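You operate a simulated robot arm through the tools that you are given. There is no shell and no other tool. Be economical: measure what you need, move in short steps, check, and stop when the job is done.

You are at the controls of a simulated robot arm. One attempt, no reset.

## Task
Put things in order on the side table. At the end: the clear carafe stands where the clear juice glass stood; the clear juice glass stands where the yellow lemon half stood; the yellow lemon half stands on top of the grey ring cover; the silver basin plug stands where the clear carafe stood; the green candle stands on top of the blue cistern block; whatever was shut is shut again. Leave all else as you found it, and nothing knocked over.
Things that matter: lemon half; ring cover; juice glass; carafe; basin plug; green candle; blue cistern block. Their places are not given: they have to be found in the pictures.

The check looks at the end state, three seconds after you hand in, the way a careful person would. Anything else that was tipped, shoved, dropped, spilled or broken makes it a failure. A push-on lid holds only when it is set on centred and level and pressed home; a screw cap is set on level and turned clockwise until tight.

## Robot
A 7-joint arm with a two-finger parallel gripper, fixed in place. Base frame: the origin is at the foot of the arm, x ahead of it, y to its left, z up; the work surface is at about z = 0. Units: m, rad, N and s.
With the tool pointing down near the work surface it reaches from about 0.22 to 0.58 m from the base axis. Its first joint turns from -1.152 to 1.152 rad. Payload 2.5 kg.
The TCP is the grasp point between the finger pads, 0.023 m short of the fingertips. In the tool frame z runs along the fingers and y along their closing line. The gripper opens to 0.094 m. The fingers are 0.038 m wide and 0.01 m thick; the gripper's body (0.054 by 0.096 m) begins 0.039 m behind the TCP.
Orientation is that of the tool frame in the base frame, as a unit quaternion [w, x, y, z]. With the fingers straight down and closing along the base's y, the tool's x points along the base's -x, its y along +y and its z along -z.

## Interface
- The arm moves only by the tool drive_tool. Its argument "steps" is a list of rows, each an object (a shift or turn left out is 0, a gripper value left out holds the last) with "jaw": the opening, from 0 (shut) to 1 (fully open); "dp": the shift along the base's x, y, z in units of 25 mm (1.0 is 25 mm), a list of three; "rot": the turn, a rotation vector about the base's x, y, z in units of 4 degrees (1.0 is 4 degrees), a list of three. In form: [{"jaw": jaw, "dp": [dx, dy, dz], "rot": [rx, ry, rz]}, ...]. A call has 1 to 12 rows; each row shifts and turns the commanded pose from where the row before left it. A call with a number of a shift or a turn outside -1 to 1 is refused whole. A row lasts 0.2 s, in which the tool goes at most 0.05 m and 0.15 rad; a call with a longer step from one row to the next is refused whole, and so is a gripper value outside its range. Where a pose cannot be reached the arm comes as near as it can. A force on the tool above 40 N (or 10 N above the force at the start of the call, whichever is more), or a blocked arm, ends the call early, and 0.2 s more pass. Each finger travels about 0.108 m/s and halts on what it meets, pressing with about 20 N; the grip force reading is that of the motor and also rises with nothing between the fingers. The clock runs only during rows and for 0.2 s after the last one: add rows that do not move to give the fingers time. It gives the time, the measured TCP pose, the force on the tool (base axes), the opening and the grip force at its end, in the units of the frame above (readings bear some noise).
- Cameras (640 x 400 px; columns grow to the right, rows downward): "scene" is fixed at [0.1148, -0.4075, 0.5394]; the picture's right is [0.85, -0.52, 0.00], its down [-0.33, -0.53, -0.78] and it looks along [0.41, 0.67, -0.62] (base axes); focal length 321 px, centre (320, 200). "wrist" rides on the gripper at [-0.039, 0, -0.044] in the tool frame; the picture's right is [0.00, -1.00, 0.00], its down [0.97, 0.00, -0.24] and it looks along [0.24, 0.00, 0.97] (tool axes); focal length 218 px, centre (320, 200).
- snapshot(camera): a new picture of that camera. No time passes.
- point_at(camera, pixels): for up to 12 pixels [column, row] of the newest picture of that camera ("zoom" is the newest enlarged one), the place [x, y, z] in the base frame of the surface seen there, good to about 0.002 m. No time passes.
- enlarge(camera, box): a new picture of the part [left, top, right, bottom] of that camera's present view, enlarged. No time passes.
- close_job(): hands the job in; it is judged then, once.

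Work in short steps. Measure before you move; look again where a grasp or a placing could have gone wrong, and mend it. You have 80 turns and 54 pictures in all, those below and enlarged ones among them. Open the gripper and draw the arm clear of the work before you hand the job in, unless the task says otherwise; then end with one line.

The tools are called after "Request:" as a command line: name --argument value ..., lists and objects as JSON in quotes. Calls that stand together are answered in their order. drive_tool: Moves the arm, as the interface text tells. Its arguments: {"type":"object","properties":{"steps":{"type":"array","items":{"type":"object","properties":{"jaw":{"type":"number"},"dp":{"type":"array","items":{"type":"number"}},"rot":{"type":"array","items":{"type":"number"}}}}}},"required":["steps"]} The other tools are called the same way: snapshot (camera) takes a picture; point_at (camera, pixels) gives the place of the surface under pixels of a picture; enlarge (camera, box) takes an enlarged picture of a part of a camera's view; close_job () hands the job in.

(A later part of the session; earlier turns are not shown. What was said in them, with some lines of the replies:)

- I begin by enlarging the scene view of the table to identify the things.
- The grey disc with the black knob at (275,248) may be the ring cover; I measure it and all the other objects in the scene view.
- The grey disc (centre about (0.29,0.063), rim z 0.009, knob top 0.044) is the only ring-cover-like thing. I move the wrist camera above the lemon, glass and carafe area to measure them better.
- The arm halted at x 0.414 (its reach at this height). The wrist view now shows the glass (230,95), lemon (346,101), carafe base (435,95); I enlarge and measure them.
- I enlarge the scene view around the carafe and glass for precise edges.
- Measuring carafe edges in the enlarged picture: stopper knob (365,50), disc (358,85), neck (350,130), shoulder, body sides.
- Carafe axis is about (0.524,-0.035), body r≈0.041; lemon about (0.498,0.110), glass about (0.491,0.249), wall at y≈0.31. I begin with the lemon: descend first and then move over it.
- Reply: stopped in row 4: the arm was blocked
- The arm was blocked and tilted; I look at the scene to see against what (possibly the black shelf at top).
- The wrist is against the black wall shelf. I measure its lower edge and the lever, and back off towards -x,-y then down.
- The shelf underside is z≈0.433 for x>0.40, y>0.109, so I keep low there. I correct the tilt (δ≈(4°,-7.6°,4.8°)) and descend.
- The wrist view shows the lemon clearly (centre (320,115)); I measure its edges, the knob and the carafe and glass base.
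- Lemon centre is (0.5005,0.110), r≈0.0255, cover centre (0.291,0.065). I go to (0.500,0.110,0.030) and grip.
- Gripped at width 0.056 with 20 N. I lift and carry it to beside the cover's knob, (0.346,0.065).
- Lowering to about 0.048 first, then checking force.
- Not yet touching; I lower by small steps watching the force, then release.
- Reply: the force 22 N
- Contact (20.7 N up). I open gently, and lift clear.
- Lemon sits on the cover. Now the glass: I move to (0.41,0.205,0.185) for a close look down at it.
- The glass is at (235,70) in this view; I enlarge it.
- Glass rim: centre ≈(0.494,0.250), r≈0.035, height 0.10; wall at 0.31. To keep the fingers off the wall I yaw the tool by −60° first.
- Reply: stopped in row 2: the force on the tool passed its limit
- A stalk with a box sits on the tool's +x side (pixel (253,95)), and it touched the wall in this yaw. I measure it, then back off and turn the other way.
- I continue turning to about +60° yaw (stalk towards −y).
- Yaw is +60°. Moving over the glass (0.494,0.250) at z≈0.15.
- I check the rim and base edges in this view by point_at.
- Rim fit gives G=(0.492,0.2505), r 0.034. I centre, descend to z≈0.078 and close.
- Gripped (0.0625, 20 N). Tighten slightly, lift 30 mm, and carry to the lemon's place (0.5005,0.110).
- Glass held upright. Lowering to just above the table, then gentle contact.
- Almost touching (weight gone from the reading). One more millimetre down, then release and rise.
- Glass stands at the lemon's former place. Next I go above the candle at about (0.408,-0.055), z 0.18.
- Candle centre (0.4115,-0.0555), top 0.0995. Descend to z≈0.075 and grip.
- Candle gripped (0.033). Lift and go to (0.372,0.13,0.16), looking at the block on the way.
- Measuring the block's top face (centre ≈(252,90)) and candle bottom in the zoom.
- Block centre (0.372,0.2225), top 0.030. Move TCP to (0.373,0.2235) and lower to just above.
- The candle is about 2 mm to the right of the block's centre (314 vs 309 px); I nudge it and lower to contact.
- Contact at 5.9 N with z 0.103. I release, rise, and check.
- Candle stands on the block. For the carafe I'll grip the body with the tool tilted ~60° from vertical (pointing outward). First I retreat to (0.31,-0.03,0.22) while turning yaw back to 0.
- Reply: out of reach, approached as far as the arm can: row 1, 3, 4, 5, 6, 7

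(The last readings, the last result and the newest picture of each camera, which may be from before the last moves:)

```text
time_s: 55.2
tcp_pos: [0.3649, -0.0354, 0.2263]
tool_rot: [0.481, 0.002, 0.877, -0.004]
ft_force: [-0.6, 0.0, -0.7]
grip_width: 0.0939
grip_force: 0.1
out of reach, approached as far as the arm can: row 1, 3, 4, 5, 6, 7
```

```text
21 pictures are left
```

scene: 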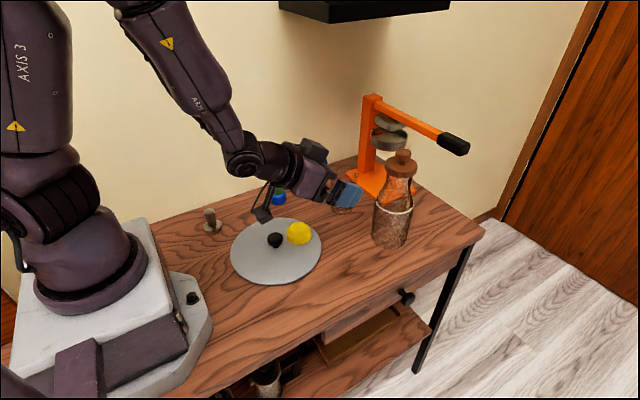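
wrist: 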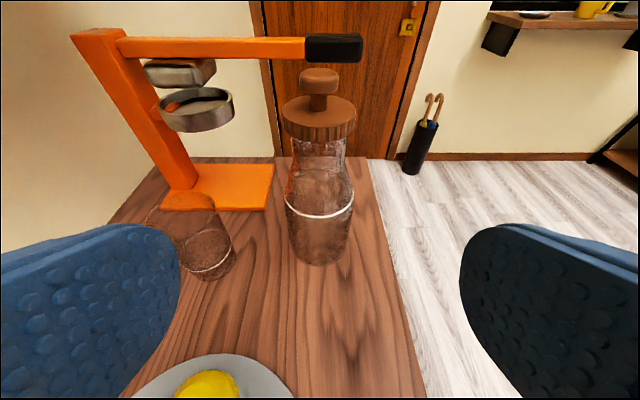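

Tool is now ~32° below horizontal, facing the carafe at column 320. I measure its front surface and axis.

Request:
point_at --camera "wrist" --pixels '[[320, 240], [300, 240], [340, 240], [320, 258], [320, 217], [320, 185], [320, 165], [320, 135], [290, 240], [348, 240], [310, 75], [289, 205]]'

Request:
enlarge --camera "wrist" --box '[240, 60, 400, 280]'

```text
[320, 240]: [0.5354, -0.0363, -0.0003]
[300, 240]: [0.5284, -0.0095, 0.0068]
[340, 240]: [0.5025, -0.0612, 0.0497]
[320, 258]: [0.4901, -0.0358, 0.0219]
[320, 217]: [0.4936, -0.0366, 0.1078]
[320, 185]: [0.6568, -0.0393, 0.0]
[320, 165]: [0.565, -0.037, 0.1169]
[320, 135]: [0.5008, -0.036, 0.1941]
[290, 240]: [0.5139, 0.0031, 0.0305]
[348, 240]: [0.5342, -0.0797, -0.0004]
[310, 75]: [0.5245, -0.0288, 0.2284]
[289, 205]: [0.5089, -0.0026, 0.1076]
```

```text
1.82 times, centred on (320, 170) of wrist
```

zoom: 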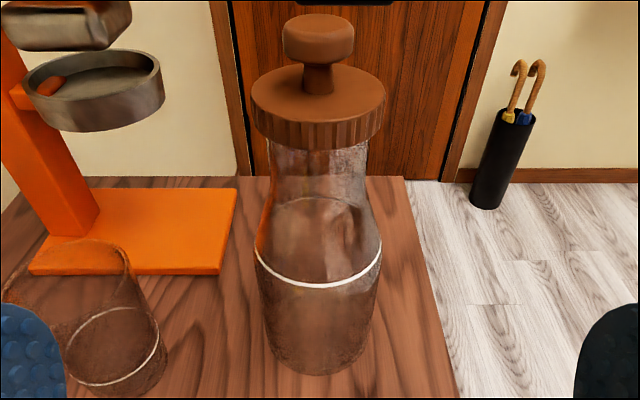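

Carafe axis is (0.531,-0.0355), r≈0.040. I move to a standoff of about (0.429,-0.0355,0.146) on the approach line and read the pose.

Request:
drive_tool --steps '[{"dp": [0.9, 0, -0.8]}, {"dp": [0.9, 0, -0.8]}, {"dp": [0.76, 0, -0.8]}, {"dp": [0, 0, -0.8]}, {}, {}]'

```text
time_s: 56.6
tcp_pos: [0.4296, -0.0341, 0.1461]
tool_rot: [0.481, 0.002, 0.877, -0.003]
ft_force: [-0.5, 0.8, 0.5]
grip_width: 0.094
grip_force: 0.1
```

On the line. Advance 30 mm along the axis and look.

Request:
drive_tool --steps '[{"dp": [0.5, -0.05, -0.32]}, {"dp": [0.5, 0, -0.32]}, {}, {}]'

Request:
snapshot --camera "wrist"

```text
time_s: 57.6
tcp_pos: [0.4545, -0.0364, 0.1296]
tool_rot: [0.48, 0.002, 0.877, -0.004]
ft_force: [0.7, -0.9, -1.6]
grip_width: 0.0941
grip_force: 0.0
```

```text
19 pictures are left
```

wrist: 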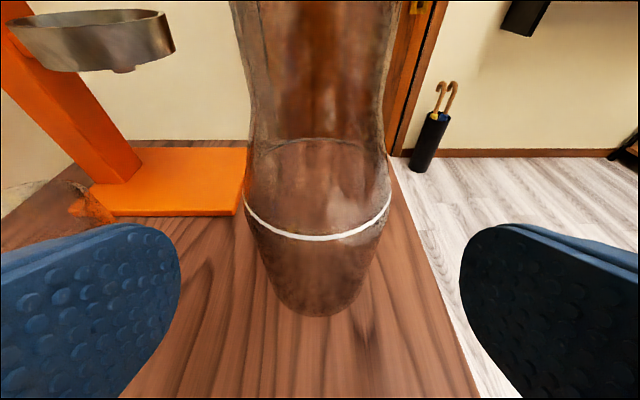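

Centred (245–391, mid 318). I check the front surface distance.

Request:
point_at --camera "wrist" --pixels '[[318, 237], [300, 238], [340, 238], [318, 290], [318, 130], [270, 110], [365, 110], [250, 210], [388, 210], [318, 310]]'

```text
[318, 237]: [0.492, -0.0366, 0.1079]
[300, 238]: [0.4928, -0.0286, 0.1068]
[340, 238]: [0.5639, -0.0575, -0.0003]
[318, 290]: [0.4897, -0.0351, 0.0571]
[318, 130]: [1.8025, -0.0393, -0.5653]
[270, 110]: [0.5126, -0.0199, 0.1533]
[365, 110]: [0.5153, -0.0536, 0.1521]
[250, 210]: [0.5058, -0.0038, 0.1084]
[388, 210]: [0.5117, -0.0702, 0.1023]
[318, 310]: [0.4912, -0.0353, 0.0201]
```

Front surface at x 0.491, so axis 0.531. I advance to TCP (0.512,-0.036,0.092) in small rows with jaw fully open.

Request:
drive_tool --steps '[{"dp": [0.5, 0, -0.33]}, {"dp": [0.5, 0, -0.33]}, {"dp": [0.5, 0, -0.33]}, {"dp": [0.4, 0, -0.26]}, {"dp": [0.4, 0, -0.25]}, {}, {}]'

Request:
enlarge --camera "scene" --box '[280, 130, 440, 270]'

```text
time_s: 59.2
tcp_pos: [0.511, -0.0361, 0.0915]
tool_rot: [0.48, 0.002, 0.877, -0.004]
ft_force: [0.6, 0.1, -0.6]
grip_width: 0.0941
grip_force: 0.0
```

```text
2.86 times, centred on (360, 200) of scene
```

zoom: 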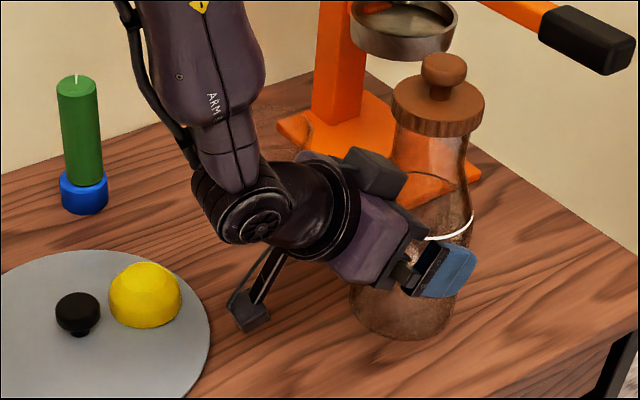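

Well placed, with no contact. I close the jaw.

Request:
drive_tool --steps '[{"jaw": 0.9}, {"jaw": 0.8}, {"jaw": 0.7}, {"jaw": 0.7}, {"jaw": 0.7}]'

```text
time_s: 60.4
tcp_pos: [0.5119, -0.0364, 0.0928]
tool_rot: [0.48, 0.002, 0.877, -0.004]
ft_force: [-0.7, 1.6, 1.7]
grip_width: 0.0828
grip_force: 20.0
```

Gripped at 0.083 with 20 N. Lift 20 mm slowly and check.

Request:
drive_tool --steps '[{"dp": [0, 0, 0.2]}, {"dp": [0, 0, 0.3]}, {"dp": [0, 0, 0.3]}, {}, {}]'

Request:
enlarge --camera "scene" --box '[280, 130, 440, 270]'

```text
time_s: 61.6
tcp_pos: [0.5109, -0.0355, 0.1123]
tool_rot: [0.48, 0.002, 0.877, -0.004]
ft_force: [0.8, -0.8, -3.8]
grip_width: 0.0829
grip_force: 20.5
```

```text
2.86 times, centred on (360, 200) of scene
```

zoom: 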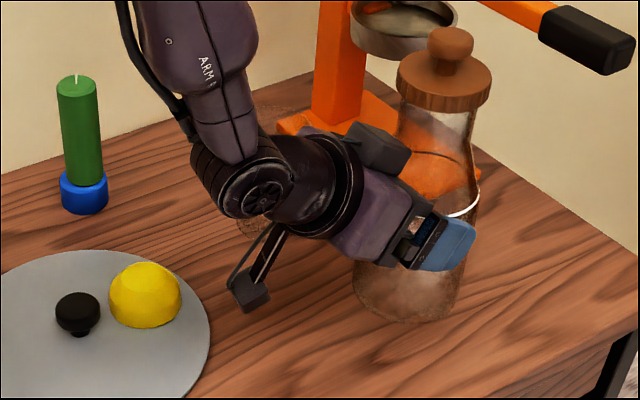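

Carafe lifted level (≈4 N). I raise and retract it to (0.44,-0.03,0.235) so its foot clears the glass and candle.

Request:
drive_tool --steps '[{"dp": [-0.2, 0, 0.8]}, {"dp": [-0.5, 0, 0.9]}, {"dp": [-0.6, 0, 0.9]}, {"dp": [-0.6, 0, 0.9]}, {"dp": [-0.6, 0.1, 0.9]}, {"dp": [-0.4, 0.1, 0.5]}, {}, {}]'

```text
time_s: 63.4
tcp_pos: [0.4397, -0.0309, 0.2358]
tool_rot: [0.479, 0.002, 0.878, -0.003]
ft_force: [0.7, -0.1, -3.6]
grip_width: 0.0825
grip_force: 20.1
```

Good. Now I swing in +y with a yaw towards 55°, at constant height.

Request:
drive_tool --steps '[{"dp": [0, 0.7, 0], "rot": [0, 0, 0.9]}, {"dp": [0, 0.8, 0], "rot": [0, 0, 1]}, {"dp": [0, 0.8, 0], "rot": [0, 0, 1]}, {"dp": [0, 0.8, 0], "rot": [0, 0, 1]}, {"dp": [0, 0.8, 0], "rot": [0, 0, 1]}, {"dp": [0, 0.8, 0], "rot": [0, 0, 1]}, {"dp": [0, 0.8, 0], "rot": [0, 0, 1]}, {"dp": [0, 0.8, 0], "rot": [0, 0, 1]}, {}, {}]'

Request:
snapshot --camera "scene"

```text
time_s: 65.6
tcp_pos: [0.4406, 0.1277, 0.2363]
tool_rot: [0.463, -0.237, 0.845, 0.127]
ft_force: [-0.6, -0.2, -3.6]
grip_width: 0.0826
grip_force: 20.0
```

```text
16 pictures are left
```

scene: 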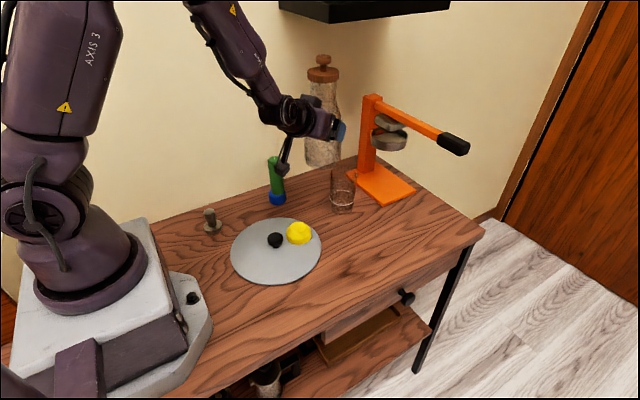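

All clear. Finish the yaw (another 23.4°) and move to above G, TCP (0.481,0.235).

Request:
drive_tool --steps '[{"dp": [0.27, 0.5, 0], "rot": [0, 0, 0.97]}, {"dp": [0.27, 0.76, 0], "rot": [0, 0, 0.97]}, {"dp": [0.27, 0.76, 0], "rot": [0, 0, 0.97]}, {"dp": [0.27, 0.76, 0], "rot": [0, 0, 0.97]}, {"dp": [0.27, 0.76, 0], "rot": [0, 0, 0.97]}, {"dp": [0.27, 0.76, 0], "rot": [0, 0, 1]}, {}, {}]'

Request:
enlarge --camera "scene" --box '[230, 20, 400, 230]'

```text
time_s: 67.4
tcp_pos: [0.48, 0.2339, 0.2353]
tool_rot: [0.428, -0.403, 0.779, 0.219]
ft_force: [-0.4, -0.3, -4.5]
grip_width: 0.0827
grip_force: 20.3
```

```text
1.90 times, centred on (315, 125) of scene
```

zoom: 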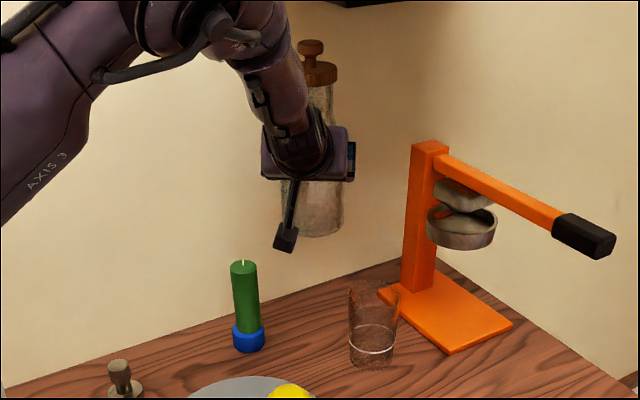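

Carafe is over G (computed axis (0.491,0.250)). Descending to TCP z≈0.10.

Request:
drive_tool --steps '[{"dp": [0.02, 0, -0.7]}, {"dp": [0.02, 0.02, -0.8]}, {"dp": [0, 0, -0.8]}, {"dp": [0, 0, -0.8]}, {"dp": [0, 0, -0.8]}, {"dp": [0, 0, -0.8]}, {"dp": [0, 0, -0.6]}, {}, {}]'

Request:
enlarge --camera "scene" --box '[230, 70, 400, 230]'

```text
time_s: 69.4
tcp_pos: [0.4816, 0.2356, 0.1019]
tool_rot: [0.429, -0.402, 0.779, 0.217]
ft_force: [0.6, 0.4, -4.3]
grip_width: 0.0828
grip_force: 19.9
```

```text
2.50 times, centred on (315, 150) of scene
```

zoom: 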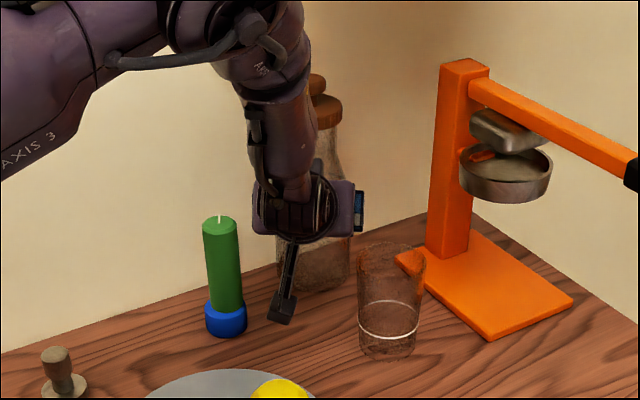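

Clear of the neighbours. Lower the last ~9 mm gently to contact.

Request:
drive_tool --steps '[{"dp": [0, 0, -0.2]}, {"dp": [0, 0, -0.12]}, {"dp": [0, 0, -0.05]}, {}, {}]'

```text
time_s: 70.6
tcp_pos: [0.4809, 0.2345, 0.0936]
tool_rot: [0.429, -0.402, 0.779, 0.217]
ft_force: [0.3, -0.6, -3.7]
grip_width: 0.0826
grip_force: 19.4
```

Request:
drive_tool --steps '[{"dp": [0, 0, -0.04]}, {"dp": [0, 0, -0.04]}, {}, {}]'

```text
time_s: 71.6
tcp_pos: [0.4815, 0.2357, 0.0915]
tool_rot: [0.429, -0.403, 0.779, 0.218]
ft_force: [-0.2, 1.7, 8.0]
grip_width: 0.0827
grip_force: 19.7
```

The table takes the weight (+8 N). I open the jaw slowly and check that the carafe stays before retreating along the tool axis.

Request:
drive_tool --steps '[{"jaw": 0.9}, {"jaw": 0.92}, {"jaw": 0.96}, {"jaw": 1}, {}, {"dp": [-0.24, -0.345, 0.27]}, {"dp": [-0.48, -0.69, 0.54]}, {"dp": [-0.48, -0.69, 0.54]}, {"dp": [-0.48, -0.69, 0.54]}, {"dp": [-0.48, -0.69, 0.54]}, {}]'

Request:
snapshot --camera "scene"

```text
time_s: 74.0
tcp_pos: [0.4272, 0.1576, 0.1517]
tool_rot: [0.428, -0.404, 0.778, 0.219]
ft_force: [-0.6, -1.0, 0.6]
grip_width: 0.0936
grip_force: 0.2
```

```text
13 pictures are left
```

scene: 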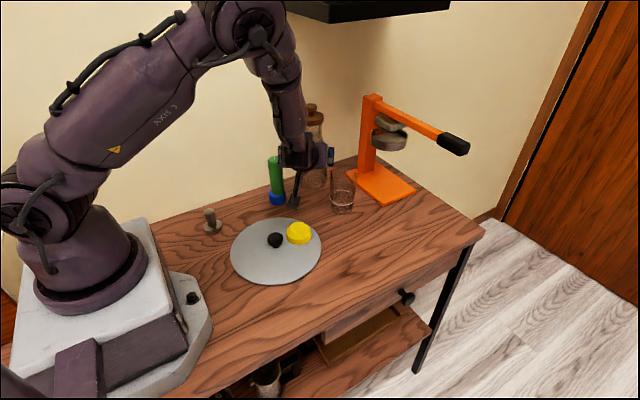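

Carafe stands at G. I retreat further up and towards −y, and unwind the yaw and tilt.

Request:
drive_tool --steps '[{"dp": [-0.3, -0.5, 0.9]}, {"dp": [-0.3, -0.7, 0.9]}, {"dp": [-0.3, -0.8, 0.9]}, {"dp": [0, -0.9, 0.3]}, {"dp": [0, -0.9, 0], "rot": [0, 0, -0.75]}, {"dp": [0, -0.9, 0], "rot": [0, 0, -1]}, {"rot": [0, 0, -1]}, {"rot": [0, 0, -1]}, {"rot": [0, 0, -1]}, {"rot": [0, 0, -1]}, {"rot": [0, 0, -1]}, {"rot": [0, 0, -1]}]'

Request:
drive_tool --steps '[{"rot": [0, 0, -1]}, {"rot": [0, 0, -1]}, {"rot": [0, 0, -1]}, {"rot": [0, 0, -1]}, {"rot": [0, 0, -1]}, {"rot": [0, 0, -1]}, {"rot": [0, 1, 0], "dp": [-0.4, 0, 0]}, {"rot": [0, 1, 0], "dp": [-0.4, 0, 0]}, {"rot": [0, 1, 0], "dp": [-0.4, 0.3, 0]}, {"rot": [0, 1, 0], "dp": [-0.4, 0.3, 0]}, {"rot": [0, 1, 0], "dp": [-0.4, 0.3, 0]}, {"rot": [0, 1, 0]}]'

Request:
drive_tool --steps '[{"rot": [0, 1, 0]}, {"rot": [0, 1, 0]}, {"rot": [0, 1, 0]}, {"rot": [0, 1, 0]}, {"rot": [0, 1, 0]}, {"rot": [0, 1, 0]}, {"rot": [0, 1, 0]}, {"rot": [0, 1, 0]}, {"rot": [0, 0.35, 0]}, {}]'

Request:
snapshot --camera "wrist"

```text
time_s: 76.6
tcp_pos: [0.4041, 0.0395, 0.227]
tool_rot: [0.47, -0.18, 0.858, 0.096]
ft_force: [-0.4, 0.1, 1.1]
grip_width: 0.0943
grip_force: 0.0
```

```text
time_s: 79.2
tcp_pos: [0.353, 0.0599, 0.2258]
tool_rot: [0.305, 0.001, 0.952, -0.011]
ft_force: [0.4, 0.6, -0.3]
grip_width: 0.094
grip_force: 0.2
out of reach, approached as far as the arm can: row 12
```

```text
time_s: 81.4
tcp_pos: [0.3556, 0.0547, 0.2263]
tool_rot: [0.085, 0.002, 0.996, -0.027]
ft_force: [0.4, -0.1, 0.2]
grip_width: 0.0942
grip_force: 0.1
out of reach, approached as far as the arm can: row 1, 3
```

```text
12 pictures are left
```

wrist: 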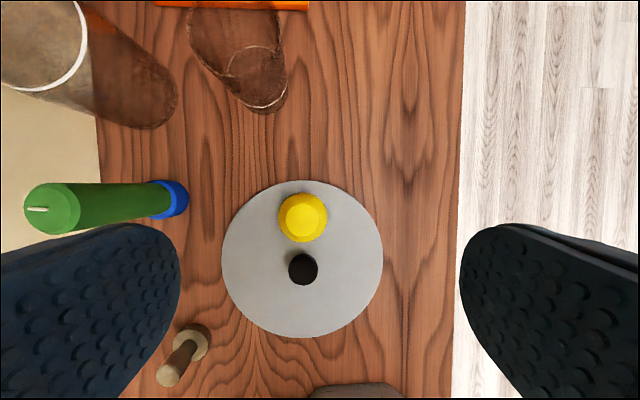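

A residual tilt of (-3°,-10°) remains; I correct it and move toward the plug at about (0.197,0.202).

Request:
drive_tool --steps '[{"rot": [0.4, 0.8, 0], "dp": [-0.5, 0.5, 0]}, {"rot": [0.37, 0.8, 0], "dp": [-0.8, 0.9, 0]}, {"rot": [0, 0.8, 0], "dp": [-0.8, 0.9, -0.3]}, {"dp": [-0.8, 0.9, -0.6]}, {"dp": [-0.8, 0.9, -0.6]}, {"dp": [-0.8, 0.9, -0.6]}, {"dp": [-0.5, 0.3, -0.6]}, {}, {}]'

Request:
snapshot --camera "wrist"

```text
time_s: 83.4
tcp_pos: [0.2298, 0.1883, 0.158]
tool_rot: [0.001, 0.004, 1.0, 0.0]
ft_force: [0.0, -0.7, -0.4]
grip_width: 0.0942
grip_force: 0.0
```

```text
11 pictures are left
```

wrist: 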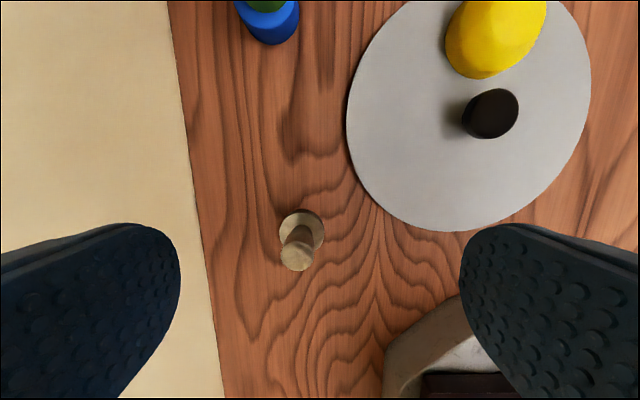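

Request:
point_at --camera "wrist" --pixels '[[297, 256], [283, 256], [311, 256], [297, 268], [297, 246], [281, 228], [323, 232], [305, 212], [297, 236], [302, 240]]'

```text
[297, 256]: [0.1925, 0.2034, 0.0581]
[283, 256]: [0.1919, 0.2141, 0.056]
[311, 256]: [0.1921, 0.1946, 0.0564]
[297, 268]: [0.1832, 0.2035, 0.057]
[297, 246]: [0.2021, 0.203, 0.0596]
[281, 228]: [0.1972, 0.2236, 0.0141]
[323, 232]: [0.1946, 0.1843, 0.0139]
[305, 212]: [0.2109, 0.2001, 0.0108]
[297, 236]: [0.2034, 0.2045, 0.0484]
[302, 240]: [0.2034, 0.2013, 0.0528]
```

Plug axis (0.1925,0.204), stem top z 0.058, base r 0.02. I descend with TCP to z 0.045 and grip the stem.

Request:
drive_tool --steps '[{"dp": [-0.75, 0.32, -0.5]}, {"dp": [-0.74, 0.31, -0.5]}, {"jaw": 0.7}, {"dp": [0, 0, -0.9]}, {"dp": [0, 0, -0.9]}, {"dp": [0, 0, -0.9]}, {"dp": [0, 0, -0.8]}, {}]'

Request:
drive_tool --steps '[{"jaw": 0.45}, {"jaw": 0.25}, {"jaw": 0.05}, {"jaw": 0.05}, {"jaw": 0.05}, {"jaw": 0.05}]'

Request:
enlarge --camera "scene" --box '[150, 150, 290, 260]'

```text
time_s: 85.2
tcp_pos: [0.1932, 0.2027, 0.0462]
tool_rot: [0.001, 0.003, 1.0, 0.0]
ft_force: [-0.3, -0.4, -0.9]
grip_width: 0.0659
grip_force: 0.0
```

```text
time_s: 86.6
tcp_pos: [0.1929, 0.204, 0.0455]
tool_rot: [0.001, 0.004, 1.0, 0.0]
ft_force: [0.5, 0.2, -1.0]
grip_width: 0.0233
grip_force: 20.3
```

```text
3.64 times, centred on (220, 205) of scene
```

zoom: 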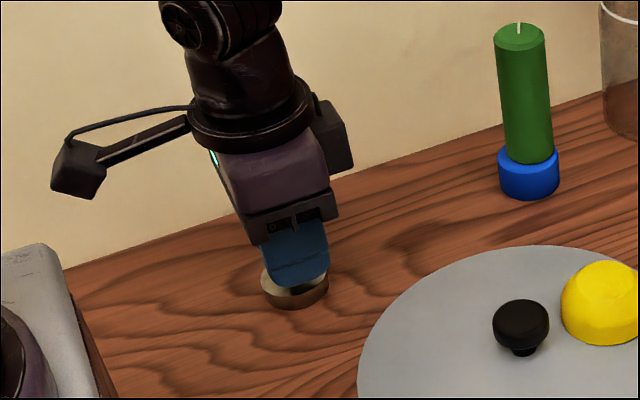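

Plug gripped (0.023). Lift and carry it across the free middle of the table.

Request:
drive_tool --steps '[{"dp": [0, 0, 0.8]}, {"dp": [0, 0, 1]}, {"dp": [0, 0, 1]}, {"dp": [0.3, -0.5, 1]}, {"dp": [0.6, -1, 0.5]}, {"dp": [0.6, -1, 0]}, {"dp": [0.6, -1, 0]}, {"dp": [0.6, -1, 0]}, {"dp": [0.6, -1, 0]}, {"dp": [0.6, -1, 0]}, {"dp": [0.6, -1, 0]}, {"dp": [0.6, -1, 0]}]'

Request:
drive_tool --steps '[{"dp": [1, -0.2, -0.5]}, {"dp": [1, -0.2, -0.5]}, {"dp": [1, -0.2, -0.5]}, {"dp": [1, -0.2, -0.5]}, {"dp": [1, -0.1, 0]}, {"dp": [1, 0, 0]}, {"dp": [1, 0, 0]}, {"dp": [1, 0, 0]}, {}, {}]'

```text
time_s: 89.2
tcp_pos: [0.3203, -0.0094, 0.1537]
tool_rot: [0.001, 0.004, 1.0, 0.0]
ft_force: [0.4, 0.1, -1.5]
grip_width: 0.0235
grip_force: 20.0
```

```text
time_s: 91.4
tcp_pos: [0.5204, -0.0308, 0.1029]
tool_rot: [0.0, 0.004, 1.0, 0.0]
ft_force: [0.7, -0.8, -0.8]
grip_width: 0.0234
grip_force: 19.6
```

Align to C and lower to just above the table.

Request:
drive_tool --steps '[{"dp": [0.42, -0.19, -0.3]}, {"dp": [0, 0, -0.8]}, {"dp": [0, 0, -0.8]}, {"dp": [0, 0, -0.2]}, {}, {}]'

Request:
snapshot --camera "scene"

```text
time_s: 92.8
tcp_pos: [0.5313, -0.0367, 0.0497]
tool_rot: [0.0, 0.002, 1.0, 0.0]
ft_force: [-0.5, -0.3, -1.7]
grip_width: 0.0236
grip_force: 19.8
```

```text
9 pictures are left
```

scene: 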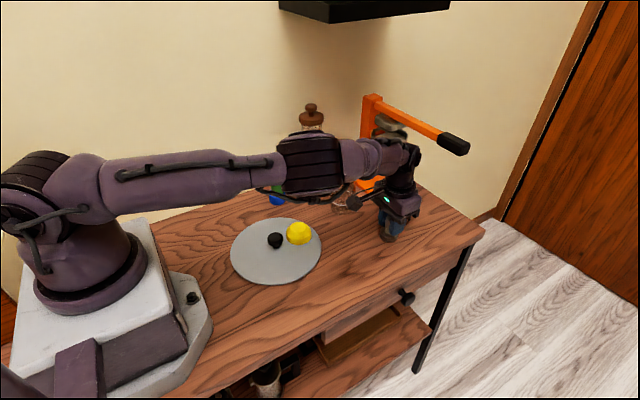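

Lower to contact in tiny steps.

Request:
drive_tool --steps '[{"dp": [0, 0, -0.1]}, {"dp": [0, 0, -0.06]}, {"dp": [0, 0, -0.03]}, {}, {}]'

```text
time_s: 94.0
tcp_pos: [0.5317, -0.0356, 0.0461]
tool_rot: [0.002, 0.005, 1.0, 0.0]
ft_force: [0.2, -0.7, -0.2]
grip_width: 0.0232
grip_force: 19.9
```

Request:
drive_tool --steps '[{"dp": [0, 0, -0.04]}, {"dp": [0, 0, -0.03]}, {}, {}]'

```text
time_s: 95.0
tcp_pos: [0.5317, -0.0363, 0.0445]
tool_rot: [0.002, 0.003, 1.0, 0.0]
ft_force: [-2.7, 1.2, 15.3]
grip_width: 0.0234
grip_force: 20.0
```

Contact. Open, rise, and retreat back towards the arm.

Request:
drive_tool --steps '[{"dp": [0, 0, 0.02]}, {"jaw": 0.35}, {"jaw": 0.5}, {"jaw": 0.6}, {}, {"dp": [0, 0, 0.8]}, {"dp": [0, 0, 0.9]}, {"dp": [0, 0, 0.9]}, {"dp": [-0.6, 0, 0.5]}, {"dp": [-1, 0, 0.3]}, {"dp": [-1, 0, 0.3]}, {}]'

Request:
drive_tool --steps '[{"dp": [-1, 0, 0.5]}, {"dp": [-1, 0, 0.5]}, {"dp": [-1, 0, 0.8]}, {"dp": [-1, 0, 0.8]}, {"dp": [-1, 0, 0.8]}, {"dp": [0, 0, 0.5]}, {}]'

Request:
snapshot --camera "scene"

Request:
snapshot --camera "wrist"

```text
time_s: 97.6
tcp_pos: [0.4653, -0.036, 0.1362]
tool_rot: [0.001, 0.003, 1.0, 0.0]
ft_force: [0.0, -0.2, -0.7]
grip_width: 0.0562
grip_force: 0.1
```

```text
time_s: 99.2
tcp_pos: [0.3404, -0.0354, 0.2343]
tool_rot: [0.001, 0.003, 1.0, 0.0]
ft_force: [0.2, -0.3, 0.2]
grip_width: 0.0566
grip_force: 0.0
```

```text
8 pictures are left
```

scene: 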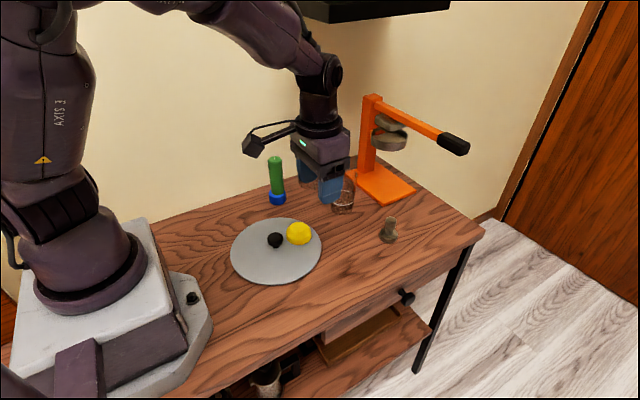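

```text
7 pictures are left
```

wrist: 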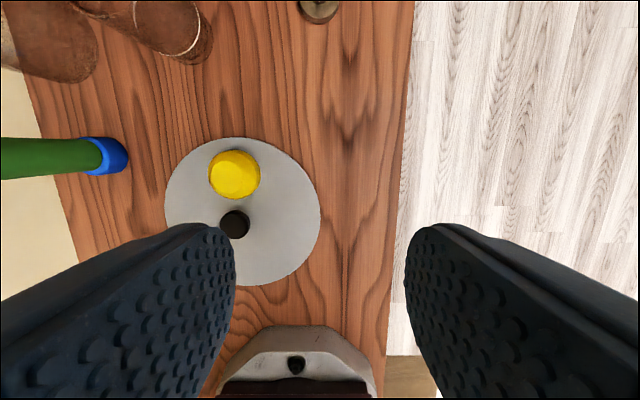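

Everything stands. I open fully and draw the arm clear, then take a last look.

Request:
drive_tool --steps '[{"jaw": 1, "dp": [-0.8, -0.8, 0.7]}, {"dp": [-0.8, -0.8, 0.7]}, {"dp": [-0.5, -0.8, 0.7]}, {}, {}]'

Request:
enlarge --camera "scene" --box '[220, 90, 440, 300]'

```text
time_s: 100.4
tcp_pos: [0.3196, -0.0652, 0.2589]
tool_rot: [0.0, 0.004, 1.0, -0.001]
ft_force: [0.1, 0.7, 0.3]
grip_width: 0.094
grip_force: 0.1
out of reach, approached as far as the arm can: row 2, 3
```

```text
1.90 times, centred on (330, 195) of scene
```

zoom: 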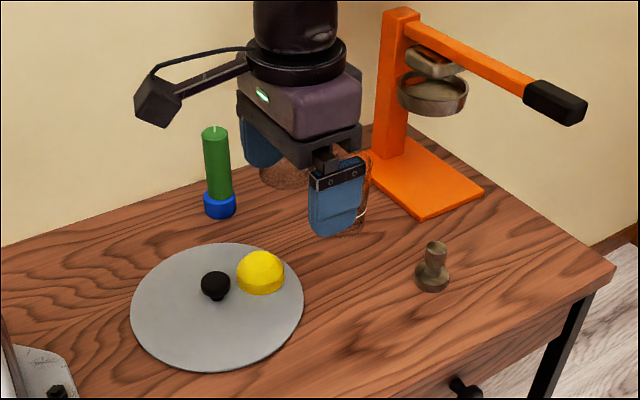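

I swing to the starting pose area so that the carafe and glass can be seen for a final check.

Request:
drive_tool --steps '[{"dp": [-0.1, 0.9, 0.2]}, {"dp": [-0.1, 1, 0.2]}, {"dp": [-0.1, 1, 0.2]}, {"dp": [-0.1, 1, 0]}, {"dp": [-0.1, 1, 0]}, {"dp": [-0.1, 1, 0]}, {"dp": [0, 1, 0]}, {"dp": [0, 0.8, 0]}, {}, {}]'

Request:
snapshot --camera "scene"

Request:
snapshot --camera "wrist"

```text
time_s: 102.6
tcp_pos: [0.3052, 0.1256, 0.2725]
tool_rot: [0.002, 0.004, 1.0, 0.0]
ft_force: [0.6, 0.1, 0.6]
grip_width: 0.0938
grip_force: 0.1
```

```text
5 pictures are left
```

scene: 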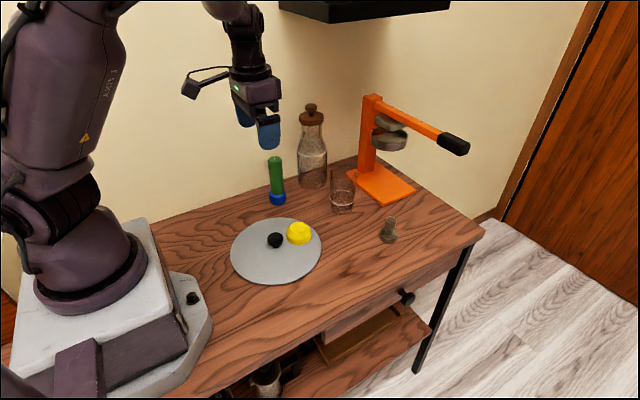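

```text
4 pictures are left
```

wrist: 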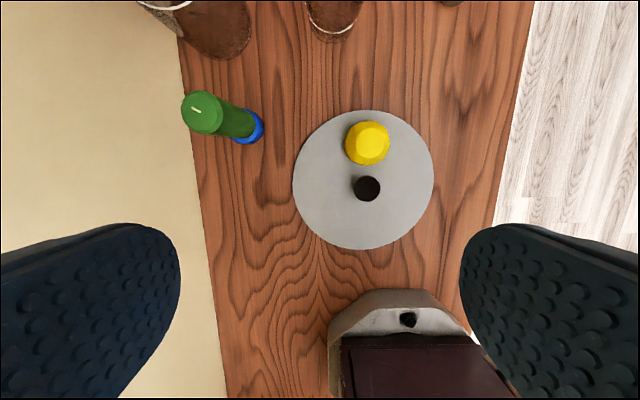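

All seven things stand in their asked places, the stopper sits on the carafe and the drawer is shut; I hand the job in.

Request:
close_job

```text
The job is handed in.
```

The job is handed in: the carafe, juice glass, lemon half, basin plug and candle are all where you asked, nothing was knocked over, and the drawer and carafe stopper stayed shut. I took the grey disc with the black knob to be the ring cover, so the lemon half sits on it beside the knob.
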